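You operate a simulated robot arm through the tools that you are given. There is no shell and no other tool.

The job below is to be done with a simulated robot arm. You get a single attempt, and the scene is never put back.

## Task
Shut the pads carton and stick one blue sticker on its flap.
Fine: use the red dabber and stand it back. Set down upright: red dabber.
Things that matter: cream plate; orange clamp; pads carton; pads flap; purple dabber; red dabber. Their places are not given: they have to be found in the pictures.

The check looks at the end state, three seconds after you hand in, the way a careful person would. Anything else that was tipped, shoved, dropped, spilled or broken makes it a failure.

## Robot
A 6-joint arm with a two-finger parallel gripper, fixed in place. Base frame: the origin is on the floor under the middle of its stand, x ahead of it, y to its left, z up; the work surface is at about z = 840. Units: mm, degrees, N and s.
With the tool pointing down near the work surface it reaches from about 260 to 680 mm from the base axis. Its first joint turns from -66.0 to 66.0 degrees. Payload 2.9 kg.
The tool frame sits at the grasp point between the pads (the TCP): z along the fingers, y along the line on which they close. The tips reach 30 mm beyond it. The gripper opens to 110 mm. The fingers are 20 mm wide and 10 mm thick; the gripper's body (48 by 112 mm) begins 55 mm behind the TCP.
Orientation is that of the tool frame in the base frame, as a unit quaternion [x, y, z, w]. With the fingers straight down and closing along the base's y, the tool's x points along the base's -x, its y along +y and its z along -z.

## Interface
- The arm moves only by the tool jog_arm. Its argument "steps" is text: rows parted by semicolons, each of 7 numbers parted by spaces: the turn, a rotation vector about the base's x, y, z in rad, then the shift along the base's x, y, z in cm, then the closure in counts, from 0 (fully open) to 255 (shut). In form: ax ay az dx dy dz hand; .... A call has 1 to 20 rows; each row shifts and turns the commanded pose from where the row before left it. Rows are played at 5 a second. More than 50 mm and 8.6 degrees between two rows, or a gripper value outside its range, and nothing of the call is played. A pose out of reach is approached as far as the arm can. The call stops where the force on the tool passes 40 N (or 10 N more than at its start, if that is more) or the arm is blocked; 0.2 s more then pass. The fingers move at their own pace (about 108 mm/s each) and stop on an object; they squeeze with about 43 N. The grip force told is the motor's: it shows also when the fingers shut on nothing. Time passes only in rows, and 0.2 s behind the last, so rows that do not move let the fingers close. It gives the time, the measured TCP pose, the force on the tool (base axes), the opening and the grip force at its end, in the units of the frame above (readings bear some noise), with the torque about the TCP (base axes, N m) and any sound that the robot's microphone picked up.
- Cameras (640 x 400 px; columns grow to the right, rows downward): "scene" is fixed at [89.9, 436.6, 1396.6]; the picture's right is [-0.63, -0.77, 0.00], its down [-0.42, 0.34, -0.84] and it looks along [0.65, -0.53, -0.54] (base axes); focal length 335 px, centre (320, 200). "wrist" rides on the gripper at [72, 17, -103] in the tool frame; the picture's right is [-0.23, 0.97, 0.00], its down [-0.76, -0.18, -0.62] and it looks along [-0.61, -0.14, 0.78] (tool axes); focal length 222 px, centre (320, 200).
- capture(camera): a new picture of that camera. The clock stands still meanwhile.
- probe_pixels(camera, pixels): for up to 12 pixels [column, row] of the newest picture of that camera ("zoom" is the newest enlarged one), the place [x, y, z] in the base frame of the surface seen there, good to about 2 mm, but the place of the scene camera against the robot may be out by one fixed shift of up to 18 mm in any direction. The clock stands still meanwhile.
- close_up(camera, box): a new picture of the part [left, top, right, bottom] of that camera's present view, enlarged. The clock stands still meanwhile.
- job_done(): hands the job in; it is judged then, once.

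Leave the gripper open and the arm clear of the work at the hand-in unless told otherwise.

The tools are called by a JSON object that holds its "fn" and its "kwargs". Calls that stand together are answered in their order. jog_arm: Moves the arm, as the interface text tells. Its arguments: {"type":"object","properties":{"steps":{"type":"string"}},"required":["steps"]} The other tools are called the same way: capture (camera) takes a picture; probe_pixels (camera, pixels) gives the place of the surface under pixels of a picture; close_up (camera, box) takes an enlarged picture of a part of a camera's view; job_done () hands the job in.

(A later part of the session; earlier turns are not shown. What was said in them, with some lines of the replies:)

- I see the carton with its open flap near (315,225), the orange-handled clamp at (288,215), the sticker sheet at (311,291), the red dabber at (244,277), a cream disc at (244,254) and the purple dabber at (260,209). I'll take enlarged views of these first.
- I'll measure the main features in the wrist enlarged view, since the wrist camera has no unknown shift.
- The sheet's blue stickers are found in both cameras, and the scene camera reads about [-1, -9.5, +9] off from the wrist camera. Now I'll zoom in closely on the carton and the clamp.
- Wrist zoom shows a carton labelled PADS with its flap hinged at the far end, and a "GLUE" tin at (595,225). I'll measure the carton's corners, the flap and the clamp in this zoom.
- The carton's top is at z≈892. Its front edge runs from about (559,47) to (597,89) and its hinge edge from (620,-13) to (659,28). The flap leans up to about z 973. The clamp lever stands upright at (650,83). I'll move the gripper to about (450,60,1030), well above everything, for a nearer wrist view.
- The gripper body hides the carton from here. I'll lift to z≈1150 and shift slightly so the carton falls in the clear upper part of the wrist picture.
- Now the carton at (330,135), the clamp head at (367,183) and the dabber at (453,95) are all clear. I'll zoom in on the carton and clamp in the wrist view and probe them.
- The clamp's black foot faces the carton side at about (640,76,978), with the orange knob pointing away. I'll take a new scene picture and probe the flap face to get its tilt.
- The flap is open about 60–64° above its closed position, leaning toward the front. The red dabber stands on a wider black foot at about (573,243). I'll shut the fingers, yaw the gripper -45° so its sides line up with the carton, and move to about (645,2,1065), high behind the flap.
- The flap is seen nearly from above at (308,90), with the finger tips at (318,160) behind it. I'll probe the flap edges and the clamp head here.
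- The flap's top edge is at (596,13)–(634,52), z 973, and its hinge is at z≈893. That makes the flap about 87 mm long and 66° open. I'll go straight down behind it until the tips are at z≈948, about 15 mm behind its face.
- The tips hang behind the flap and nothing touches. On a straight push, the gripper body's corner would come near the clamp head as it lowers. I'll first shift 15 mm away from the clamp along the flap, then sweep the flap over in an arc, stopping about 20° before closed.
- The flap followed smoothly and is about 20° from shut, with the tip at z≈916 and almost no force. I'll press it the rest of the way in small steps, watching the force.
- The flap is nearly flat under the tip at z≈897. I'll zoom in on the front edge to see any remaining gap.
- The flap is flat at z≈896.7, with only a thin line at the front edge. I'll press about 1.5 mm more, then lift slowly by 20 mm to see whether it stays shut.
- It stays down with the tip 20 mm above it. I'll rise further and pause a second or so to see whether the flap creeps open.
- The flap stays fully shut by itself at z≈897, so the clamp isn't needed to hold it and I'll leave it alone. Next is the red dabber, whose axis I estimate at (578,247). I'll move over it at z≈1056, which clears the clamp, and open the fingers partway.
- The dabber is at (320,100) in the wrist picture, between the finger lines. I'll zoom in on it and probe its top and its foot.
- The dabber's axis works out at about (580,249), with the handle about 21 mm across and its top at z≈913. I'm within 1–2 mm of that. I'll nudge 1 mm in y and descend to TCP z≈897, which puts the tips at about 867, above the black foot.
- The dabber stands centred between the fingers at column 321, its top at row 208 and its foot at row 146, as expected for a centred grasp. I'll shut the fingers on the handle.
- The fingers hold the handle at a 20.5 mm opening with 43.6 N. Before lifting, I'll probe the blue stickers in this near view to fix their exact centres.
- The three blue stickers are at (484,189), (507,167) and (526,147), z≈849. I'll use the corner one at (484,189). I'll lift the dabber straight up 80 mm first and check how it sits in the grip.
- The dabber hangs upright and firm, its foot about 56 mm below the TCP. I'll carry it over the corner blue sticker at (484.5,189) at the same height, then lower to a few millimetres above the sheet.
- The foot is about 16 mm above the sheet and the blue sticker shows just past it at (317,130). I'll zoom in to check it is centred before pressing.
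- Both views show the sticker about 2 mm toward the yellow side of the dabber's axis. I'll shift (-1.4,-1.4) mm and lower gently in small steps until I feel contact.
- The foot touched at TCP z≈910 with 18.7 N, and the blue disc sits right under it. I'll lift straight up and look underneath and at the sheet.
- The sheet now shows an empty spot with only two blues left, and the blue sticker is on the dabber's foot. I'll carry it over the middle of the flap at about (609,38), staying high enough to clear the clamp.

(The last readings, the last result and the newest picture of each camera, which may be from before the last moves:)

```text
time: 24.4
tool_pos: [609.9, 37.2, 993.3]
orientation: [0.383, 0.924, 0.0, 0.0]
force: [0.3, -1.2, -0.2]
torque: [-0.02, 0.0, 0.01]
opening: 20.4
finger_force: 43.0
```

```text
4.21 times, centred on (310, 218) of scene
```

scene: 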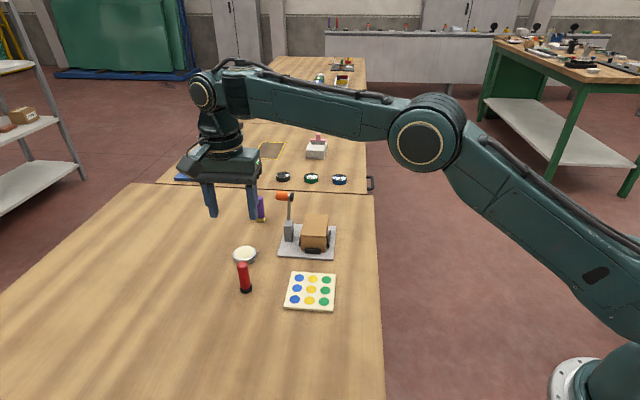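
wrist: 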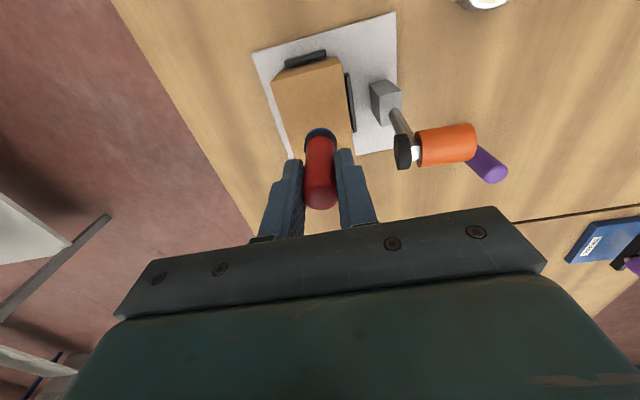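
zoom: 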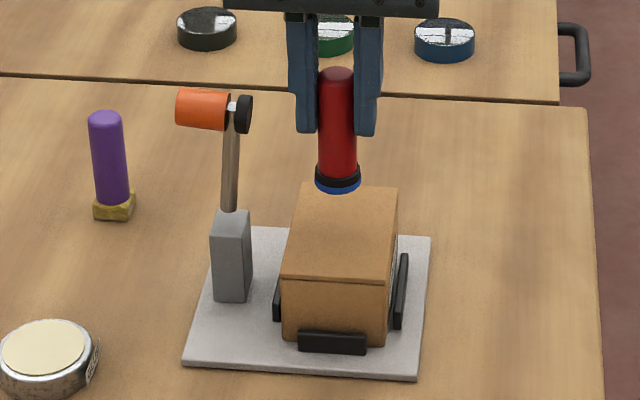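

In the scene view the dabber will come down close to the flap's centre. I'll lower 30 mm quickly and then a few millimetres gently toward contact, expected at TCP z≈959.

{"fn": "jog_arm", "kwargs": {"steps": "0 0 0 0 0 -1.5 255; 0 0 0 0 0 -1.0 255; 0 0 0 0 0 -0.5 255; 0 0 0 0 0 -0.3 255; 0 0 0 0 0 -0.2 255; 0 0 0 0 0 0 255"}}

{"fn": "close_up", "kwargs": {"camera": "scene", "box": [260, 170, 360, 265]}}

{"fn": "capture", "kwargs": {"camera": "wrist"}}

```text
time: 25.8
tool_pos: [609.6, 37.2, 961.8]
orientation: [0.383, 0.924, 0.001, 0.003]
force: [-2.5, 1.0, 22.9]
torque: [0.16, -0.12, -0.07]
opening: 20.6
finger_force: 42.8
```

```text
4.21 times, centred on (310, 218) of scene
```

zoom: 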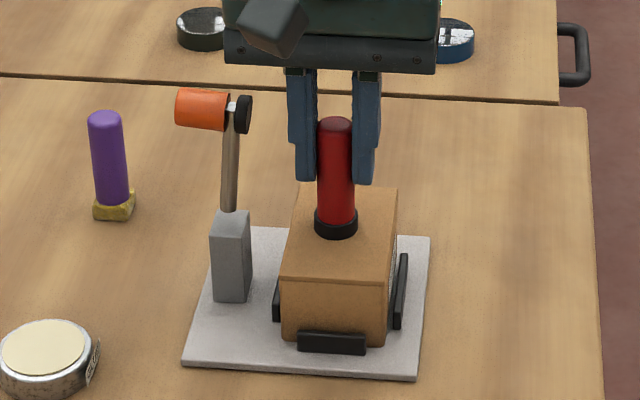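

```text
taken
```

wrist: 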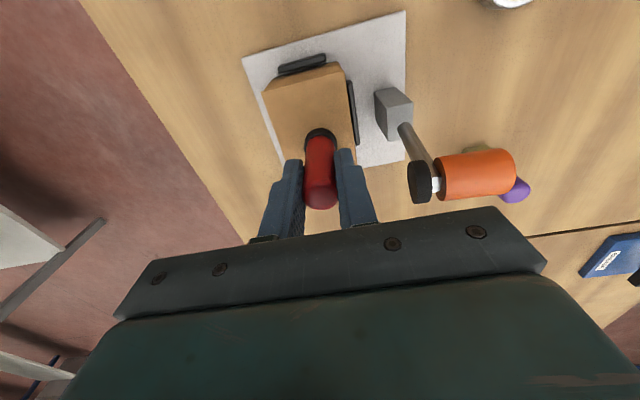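

The dabber is pressed on the flap with about 23 N near its centre. I'll hold a moment, then lift slowly and check that the sticker stays and the flap doesn't rise.

{"fn": "jog_arm", "kwargs": {"steps": "0 0 0 0 0 0 255; 0 0 0 0 0 0.2 255; 0 0 0 0 0 0.2 255; 0 0 0 0 0 0.3 255; 0 0 0 0 0 0.5 255; 0 0 0 0 0 0.8 255; 0 0 0 0 0 1.5 255; 0 0 0 0 0 0 255"}}

{"fn": "close_up", "kwargs": {"camera": "scene", "box": [260, 170, 360, 265]}}

{"fn": "capture", "kwargs": {"camera": "wrist"}}

```text
time: 27.6
tool_pos: [608.5, 39.2, 993.5]
orientation: [0.383, 0.924, 0.0, 0.001]
force: [-0.5, 0.3, -1.0]
torque: [-0.04, 0.03, 0.02]
opening: 20.5
finger_force: 42.8
```

```text
4.21 times, centred on (310, 218) of scene
```

zoom: 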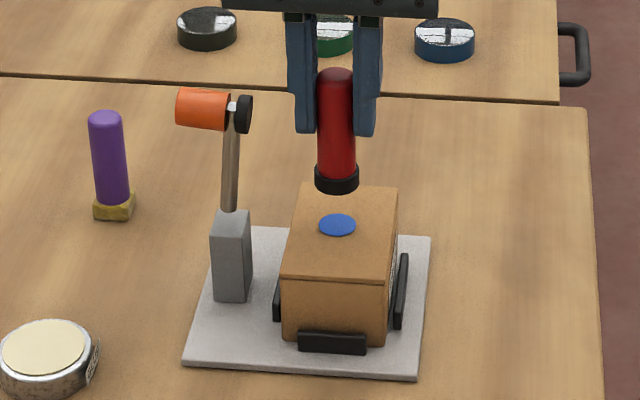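

```text
taken
```

wrist: 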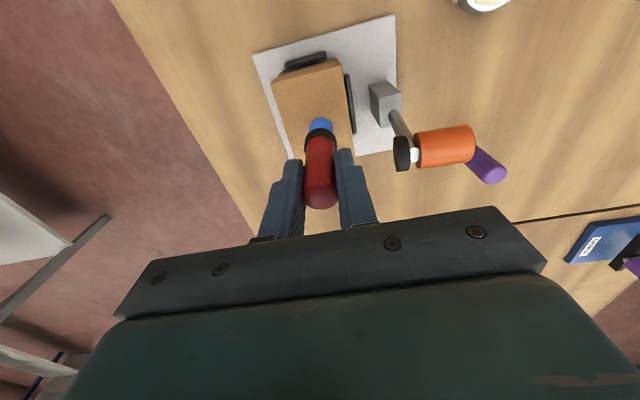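

The blue sticker sits flat on the flap, the flap is still shut, and the dabber's foot is bare. I'll zoom in on the flap and on the dabber in the grip to check the details and any slip.

{"fn": "close_up", "kwargs": {"camera": "scene", "box": [290, 200, 345, 250]}}

{"fn": "close_up", "kwargs": {"camera": "wrist", "box": [260, 110, 380, 230]}}

{"fn": "probe_pixels", "kwargs": {"camera": "wrist", "pixels": [[321, 123], [300, 110], [280, 85], [335, 68], [350, 150], [283, 130]]}}

```text
8.00 times, centred on (318, 225) of scene
```

zoom: 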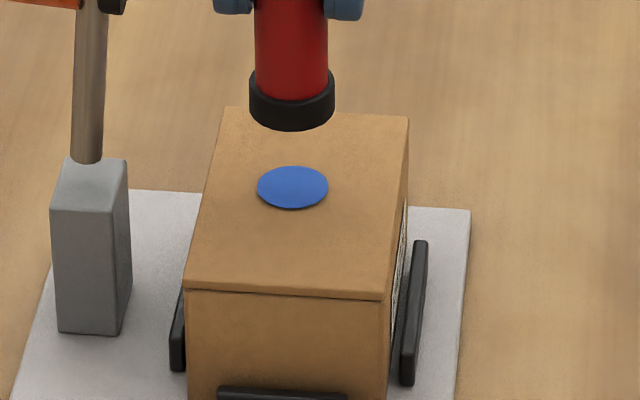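

```text
3.33 times, centred on (320, 170) of wrist
```

zoom: 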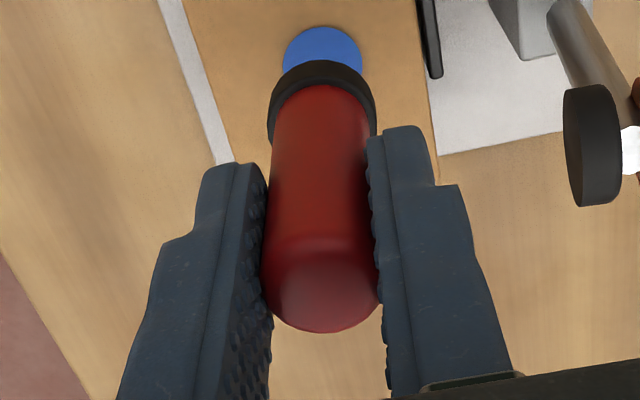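

```text
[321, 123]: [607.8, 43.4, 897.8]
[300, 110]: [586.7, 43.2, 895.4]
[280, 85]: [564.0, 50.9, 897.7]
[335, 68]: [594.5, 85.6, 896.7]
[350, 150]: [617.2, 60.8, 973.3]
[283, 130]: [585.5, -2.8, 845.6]
```

The sticker is at (608,43), z≈898, fully on the shut flap. Compared with the first lift, the dabber has crept down in the grip by about 9 mm, so its foot is now roughly 66 mm below the TCP. I'll carry it back promptly to its old spot (577,249), swinging clear of the clamp, and stop some 10 mm above the table.

{"fn": "jog_arm", "kwargs": {"steps": "0 0 0 -1.5 2.0 1.0 255; 0 0 0 -2.0 4.0 0.5 255; 0 0 0 0 4.5 0 255; 0 0 0 0 4.5 0 255; 0 0 0 0.2 4.0 0 255; 0 0 0 0.11 2.12 -2 255; 0 0 0 0 0 -3 255; 0 0 0 0 0 -2.5 255; 0 0 0 0 0 -1.0 255"}}

{"fn": "capture", "kwargs": {"camera": "wrist"}}

{"fn": "close_up", "kwargs": {"camera": "scene", "box": [200, 200, 290, 310]}}

```text
time: 29.6
tool_pos: [577.4, 250.0, 924.3]
orientation: [0.383, 0.924, -0.001, -0.001]
force: [0.6, 0.4, -0.3]
torque: [0.06, 0.0, 0.0]
opening: 20.7
finger_force: 42.9
```

```text
taken
```

wrist: 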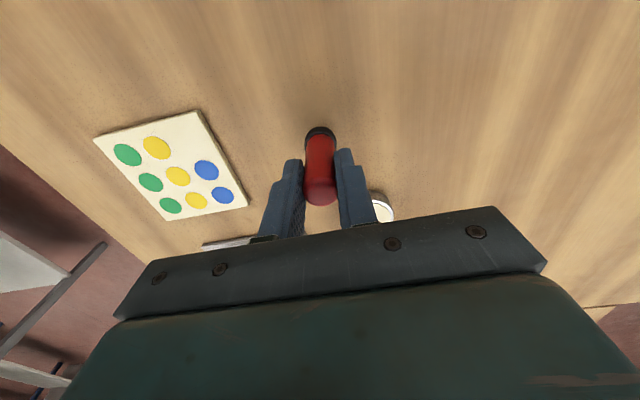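

```text
3.64 times, centred on (245, 255) of scene
```

zoom: 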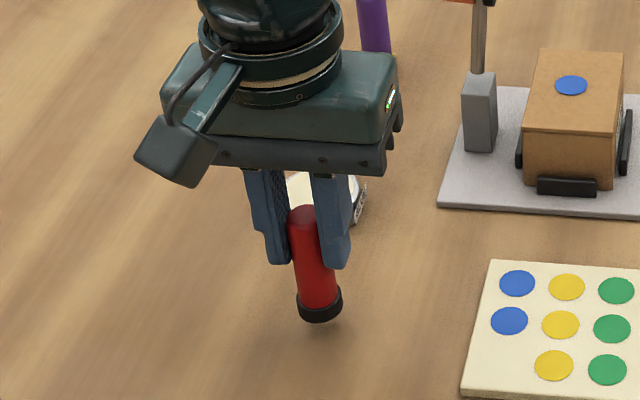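

The flap is still shut with its sticker, and the dabber hangs about 14 mm above its old place. I'll lower in small steps until the foot meets the table.

{"fn": "jog_arm", "kwargs": {"steps": "0 0 0 0 0 -0.6 255; 0 0 0 0 0 -0.4 255; 0 0 0 0 0 -0.2 255; 0 0 0 0 0 -0.1 255"}}

{"fn": "close_up", "kwargs": {"camera": "scene", "box": [200, 200, 290, 310]}}

{"fn": "close_up", "kwargs": {"camera": "wrist", "box": [260, 110, 380, 230]}}

```text
time: 30.6
tool_pos: [575.6, 247.9, 909.2]
orientation: [0.382, 0.924, 0.001, 0.0]
force: [0.1, -0.2, -0.4]
torque: [-0.04, 0.06, -0.03]
opening: 20.5
finger_force: 43.7
```

```text
3.64 times, centred on (245, 255) of scene
```

zoom: 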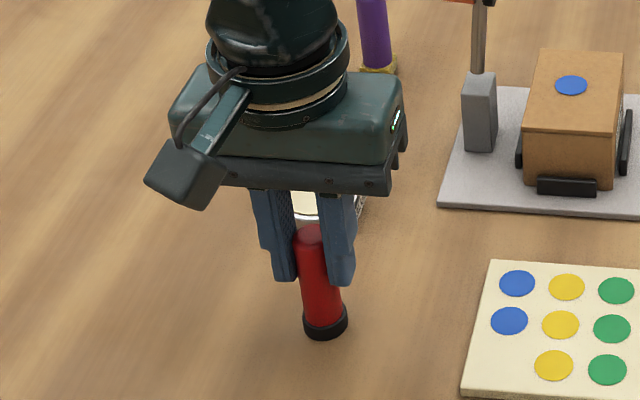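

```text
3.33 times, centred on (320, 170) of wrist
```

zoom: 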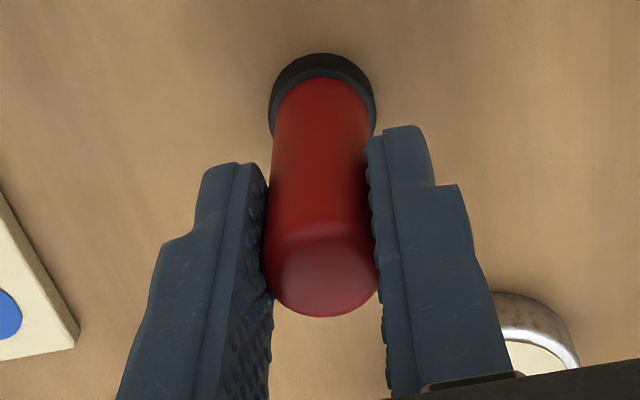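

No contact force yet, and I estimate the foot is about a millimetre above the table. I'll continue down in 1 mm steps.

{"fn": "jog_arm", "kwargs": {"steps": "0 0 0 0 0 -0.1 255; 0 0 0 0 0 -0.1 255"}}

```text
time: 31.2
tool_pos: [577.6, 249.4, 908.7]
orientation: [0.383, 0.924, 0.001, 0.0]
force: [-4.8, -0.6, 11.1]
torque: [-0.07, 0.37, -0.02]
opening: 20.8
finger_force: 42.4
```

Contact now at 11 N. I'll look at how the foot meets the table before letting go.

{"fn": "close_up", "kwargs": {"camera": "scene", "box": [225, 250, 275, 300]}}

{"fn": "close_up", "kwargs": {"camera": "wrist", "box": [280, 110, 360, 190]}}

```text
8.00 times, centred on (250, 275) of scene
```

zoom: 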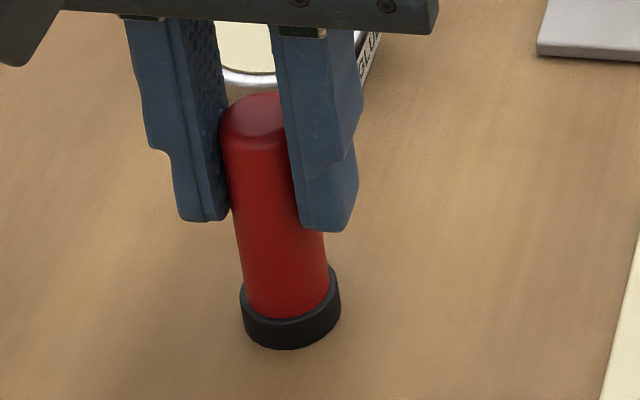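

```text
5.00 times, centred on (320, 150) of wrist
```

zoom: 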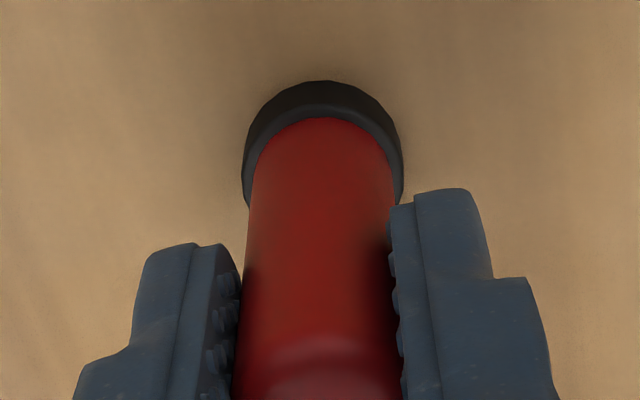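

It stands upright with its foot flat on the table. I'll ease the pressure by half a millimetre and open the fingers slowly.

{"fn": "jog_arm", "kwargs": {"steps": "0 0 0 0 0 0.05 255; 0 0 0 0 0 0 206; 0 0 0 0 0 0 202; 0 0 0 0 0 0 195; 0 0 0 0 0 0 180; 0 0 0 0 0 0 150; 0 0 0 0 0 0 110; 0 0 0 0 0 0 110"}}

{"fn": "capture", "kwargs": {"camera": "wrist"}}

{"fn": "close_up", "kwargs": {"camera": "scene", "box": [200, 210, 300, 310]}}

```text
time: 33.0
tool_pos: [578.7, 249.6, 909.5]
orientation: [0.383, 0.924, 0.0, 0.0]
force: [0.1, 0.2, -0.7]
torque: [0.01, 0.03, -0.06]
opening: 62.5
finger_force: 0.1
```

```text
taken
```

wrist: 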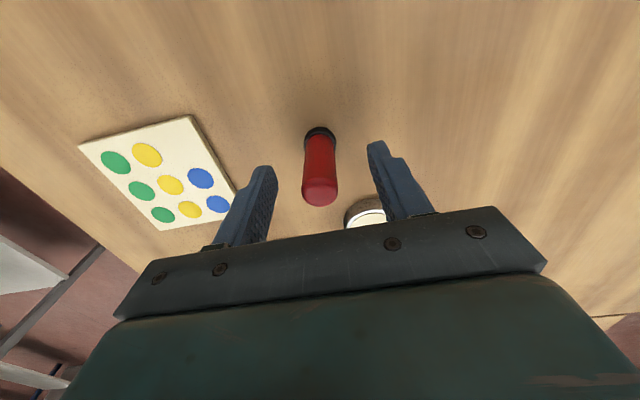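

```text
4.00 times, centred on (250, 260) of scene
```

zoom: 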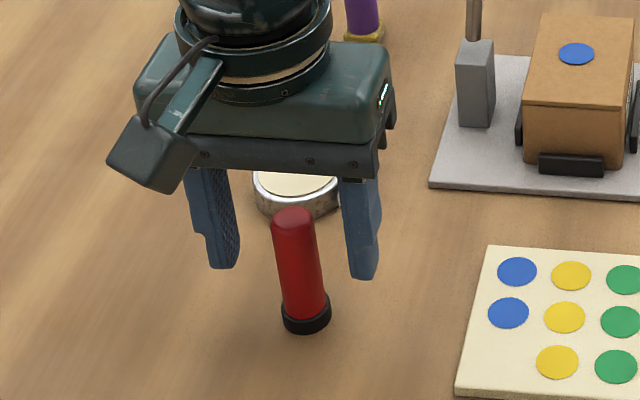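

The dabber stands free and upright between the open fingers. I'll rise straight up and then back toward the robot to a clear pose, opening the gripper fully once above everything.

{"fn": "jog_arm", "kwargs": {"steps": "0 0 0 0 0 1.5 110; 0 0 0 0 0 3 110; 0 0 0 0 0 4 110; 0 0 0 0 0 4 110; 0 0 0 0 0 4 60; 0 0 0 -3 -1.5 3 0; 0 0 0 -4 -2 2 0; 0 0 0 -4 -2 1 0; 0 0 0 -4 -2 1 0; 0 0 0 -3 -1.5 0 0; 0 0 0 0 0 0 0"}}

{"fn": "capture", "kwargs": {"camera": "scene"}}

{"fn": "capture", "kwargs": {"camera": "wrist"}}

{"fn": "close_up", "kwargs": {"camera": "scene", "box": [220, 180, 360, 320]}}

```text
time: 35.4
tool_pos: [395.6, 158.8, 1142.1]
orientation: [0.383, 0.924, 0.0, 0.0]
force: [-0.7, -0.5, 0.3]
torque: [0.03, -0.02, 0.01]
opening: 110.2
finger_force: 0.1
```

```text
taken
```

scene: 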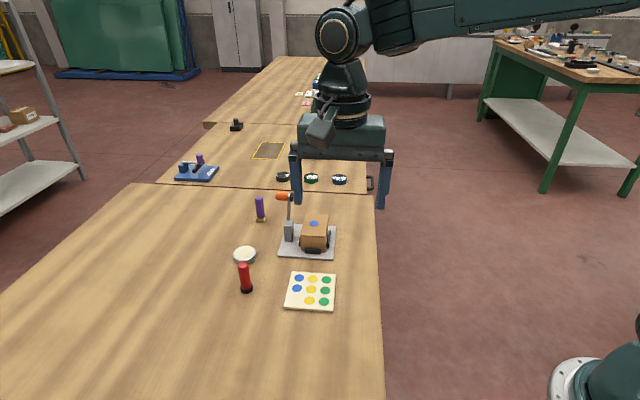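

```text
taken
```

wrist: 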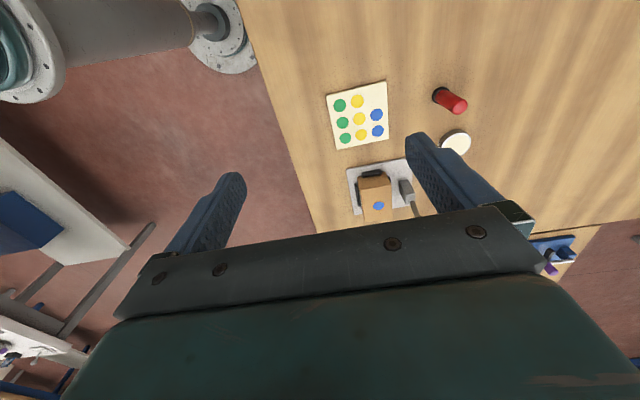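

```text
2.86 times, centred on (290, 250) of scene
```

zoom: 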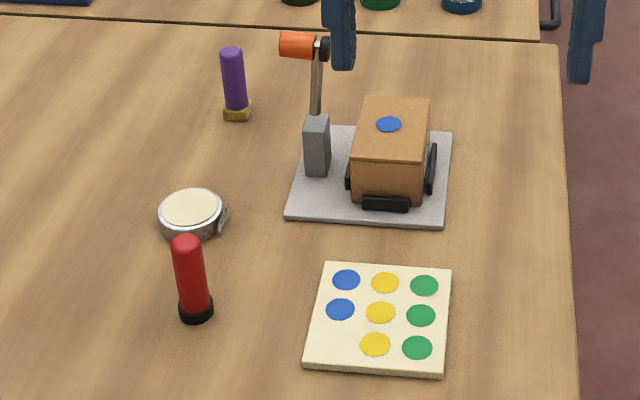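

All objects stand where they were: the red dabber is upright at (192,280), eight stickers are left on the sheet, and the purple dabber, clamp and glue tin haven't moved. I'll take one last close look at the shut flap and the dabber before handing in.

{"fn": "close_up", "kwargs": {"camera": "scene", "box": [285, 200, 345, 260]}}

{"fn": "probe_pixels", "kwargs": {"camera": "scene", "pixels": [[314, 224], [308, 218], [326, 218], [304, 232], [326, 233], [244, 265], [245, 291]]}}

{"fn": "close_up", "kwargs": {"camera": "scene", "box": [220, 240, 270, 300]}}

```text
6.67 times, centred on (315, 230) of scene
```

zoom: 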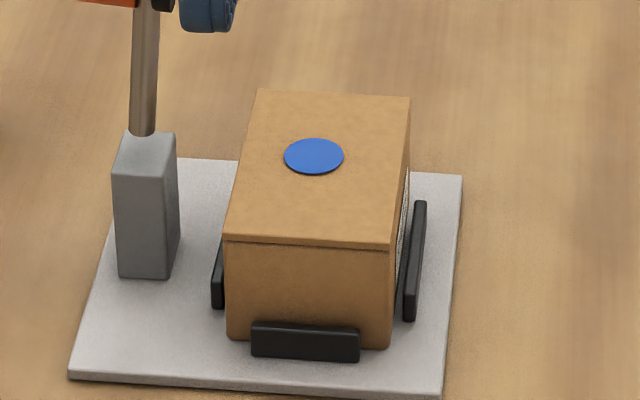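

```text
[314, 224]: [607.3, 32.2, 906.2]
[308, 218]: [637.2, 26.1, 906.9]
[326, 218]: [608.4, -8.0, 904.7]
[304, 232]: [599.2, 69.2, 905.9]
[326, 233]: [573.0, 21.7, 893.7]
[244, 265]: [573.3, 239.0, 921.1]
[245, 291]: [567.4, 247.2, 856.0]
```

```text
6.67 times, centred on (245, 270) of scene
```

zoom: 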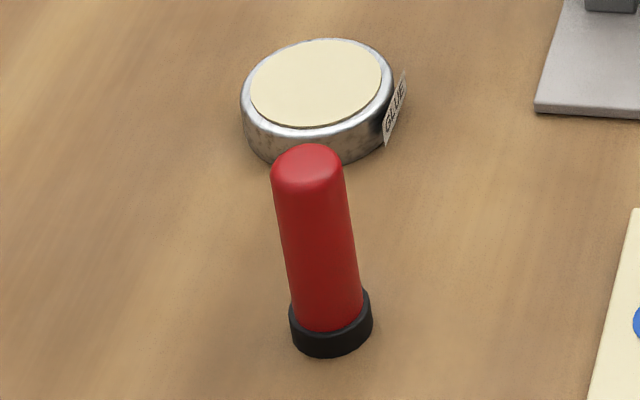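

The flap is flat at one height all over (scene reading ≈906, the same shift as before) with one blue sticker on it. The red dabber stands upright at its old place, within about 1–2 mm. The gripper is open and clear of the work, so I'm handing in.

{"fn": "job_done", "kwargs": {}}

```text
The job is handed in.
```

The pads carton is shut and has one blue sticker near the middle of its flap. I applied it with the red dabber, which now stands upright within a millimetre or two of where it started. I've handed the job in; no verdict came back.

- **Flap:** it stayed shut by itself after I pressed it down. I left the orange clamp open because the task didn't ask for it and the flap held without it.
- **Sticker:** it came from the corner of the cream sheet, leaving eight stickers there, two of them blue.
- **Dabber:** it slid down in the grip by about 12 mm while I carried it, so I lowered it onto the table by feel. It stood steady when I let go.
- **Everything else:** in the last pictures the purple dabber, glue tin, clamp and sheet had not moved. The gripper is open and clear of the work.
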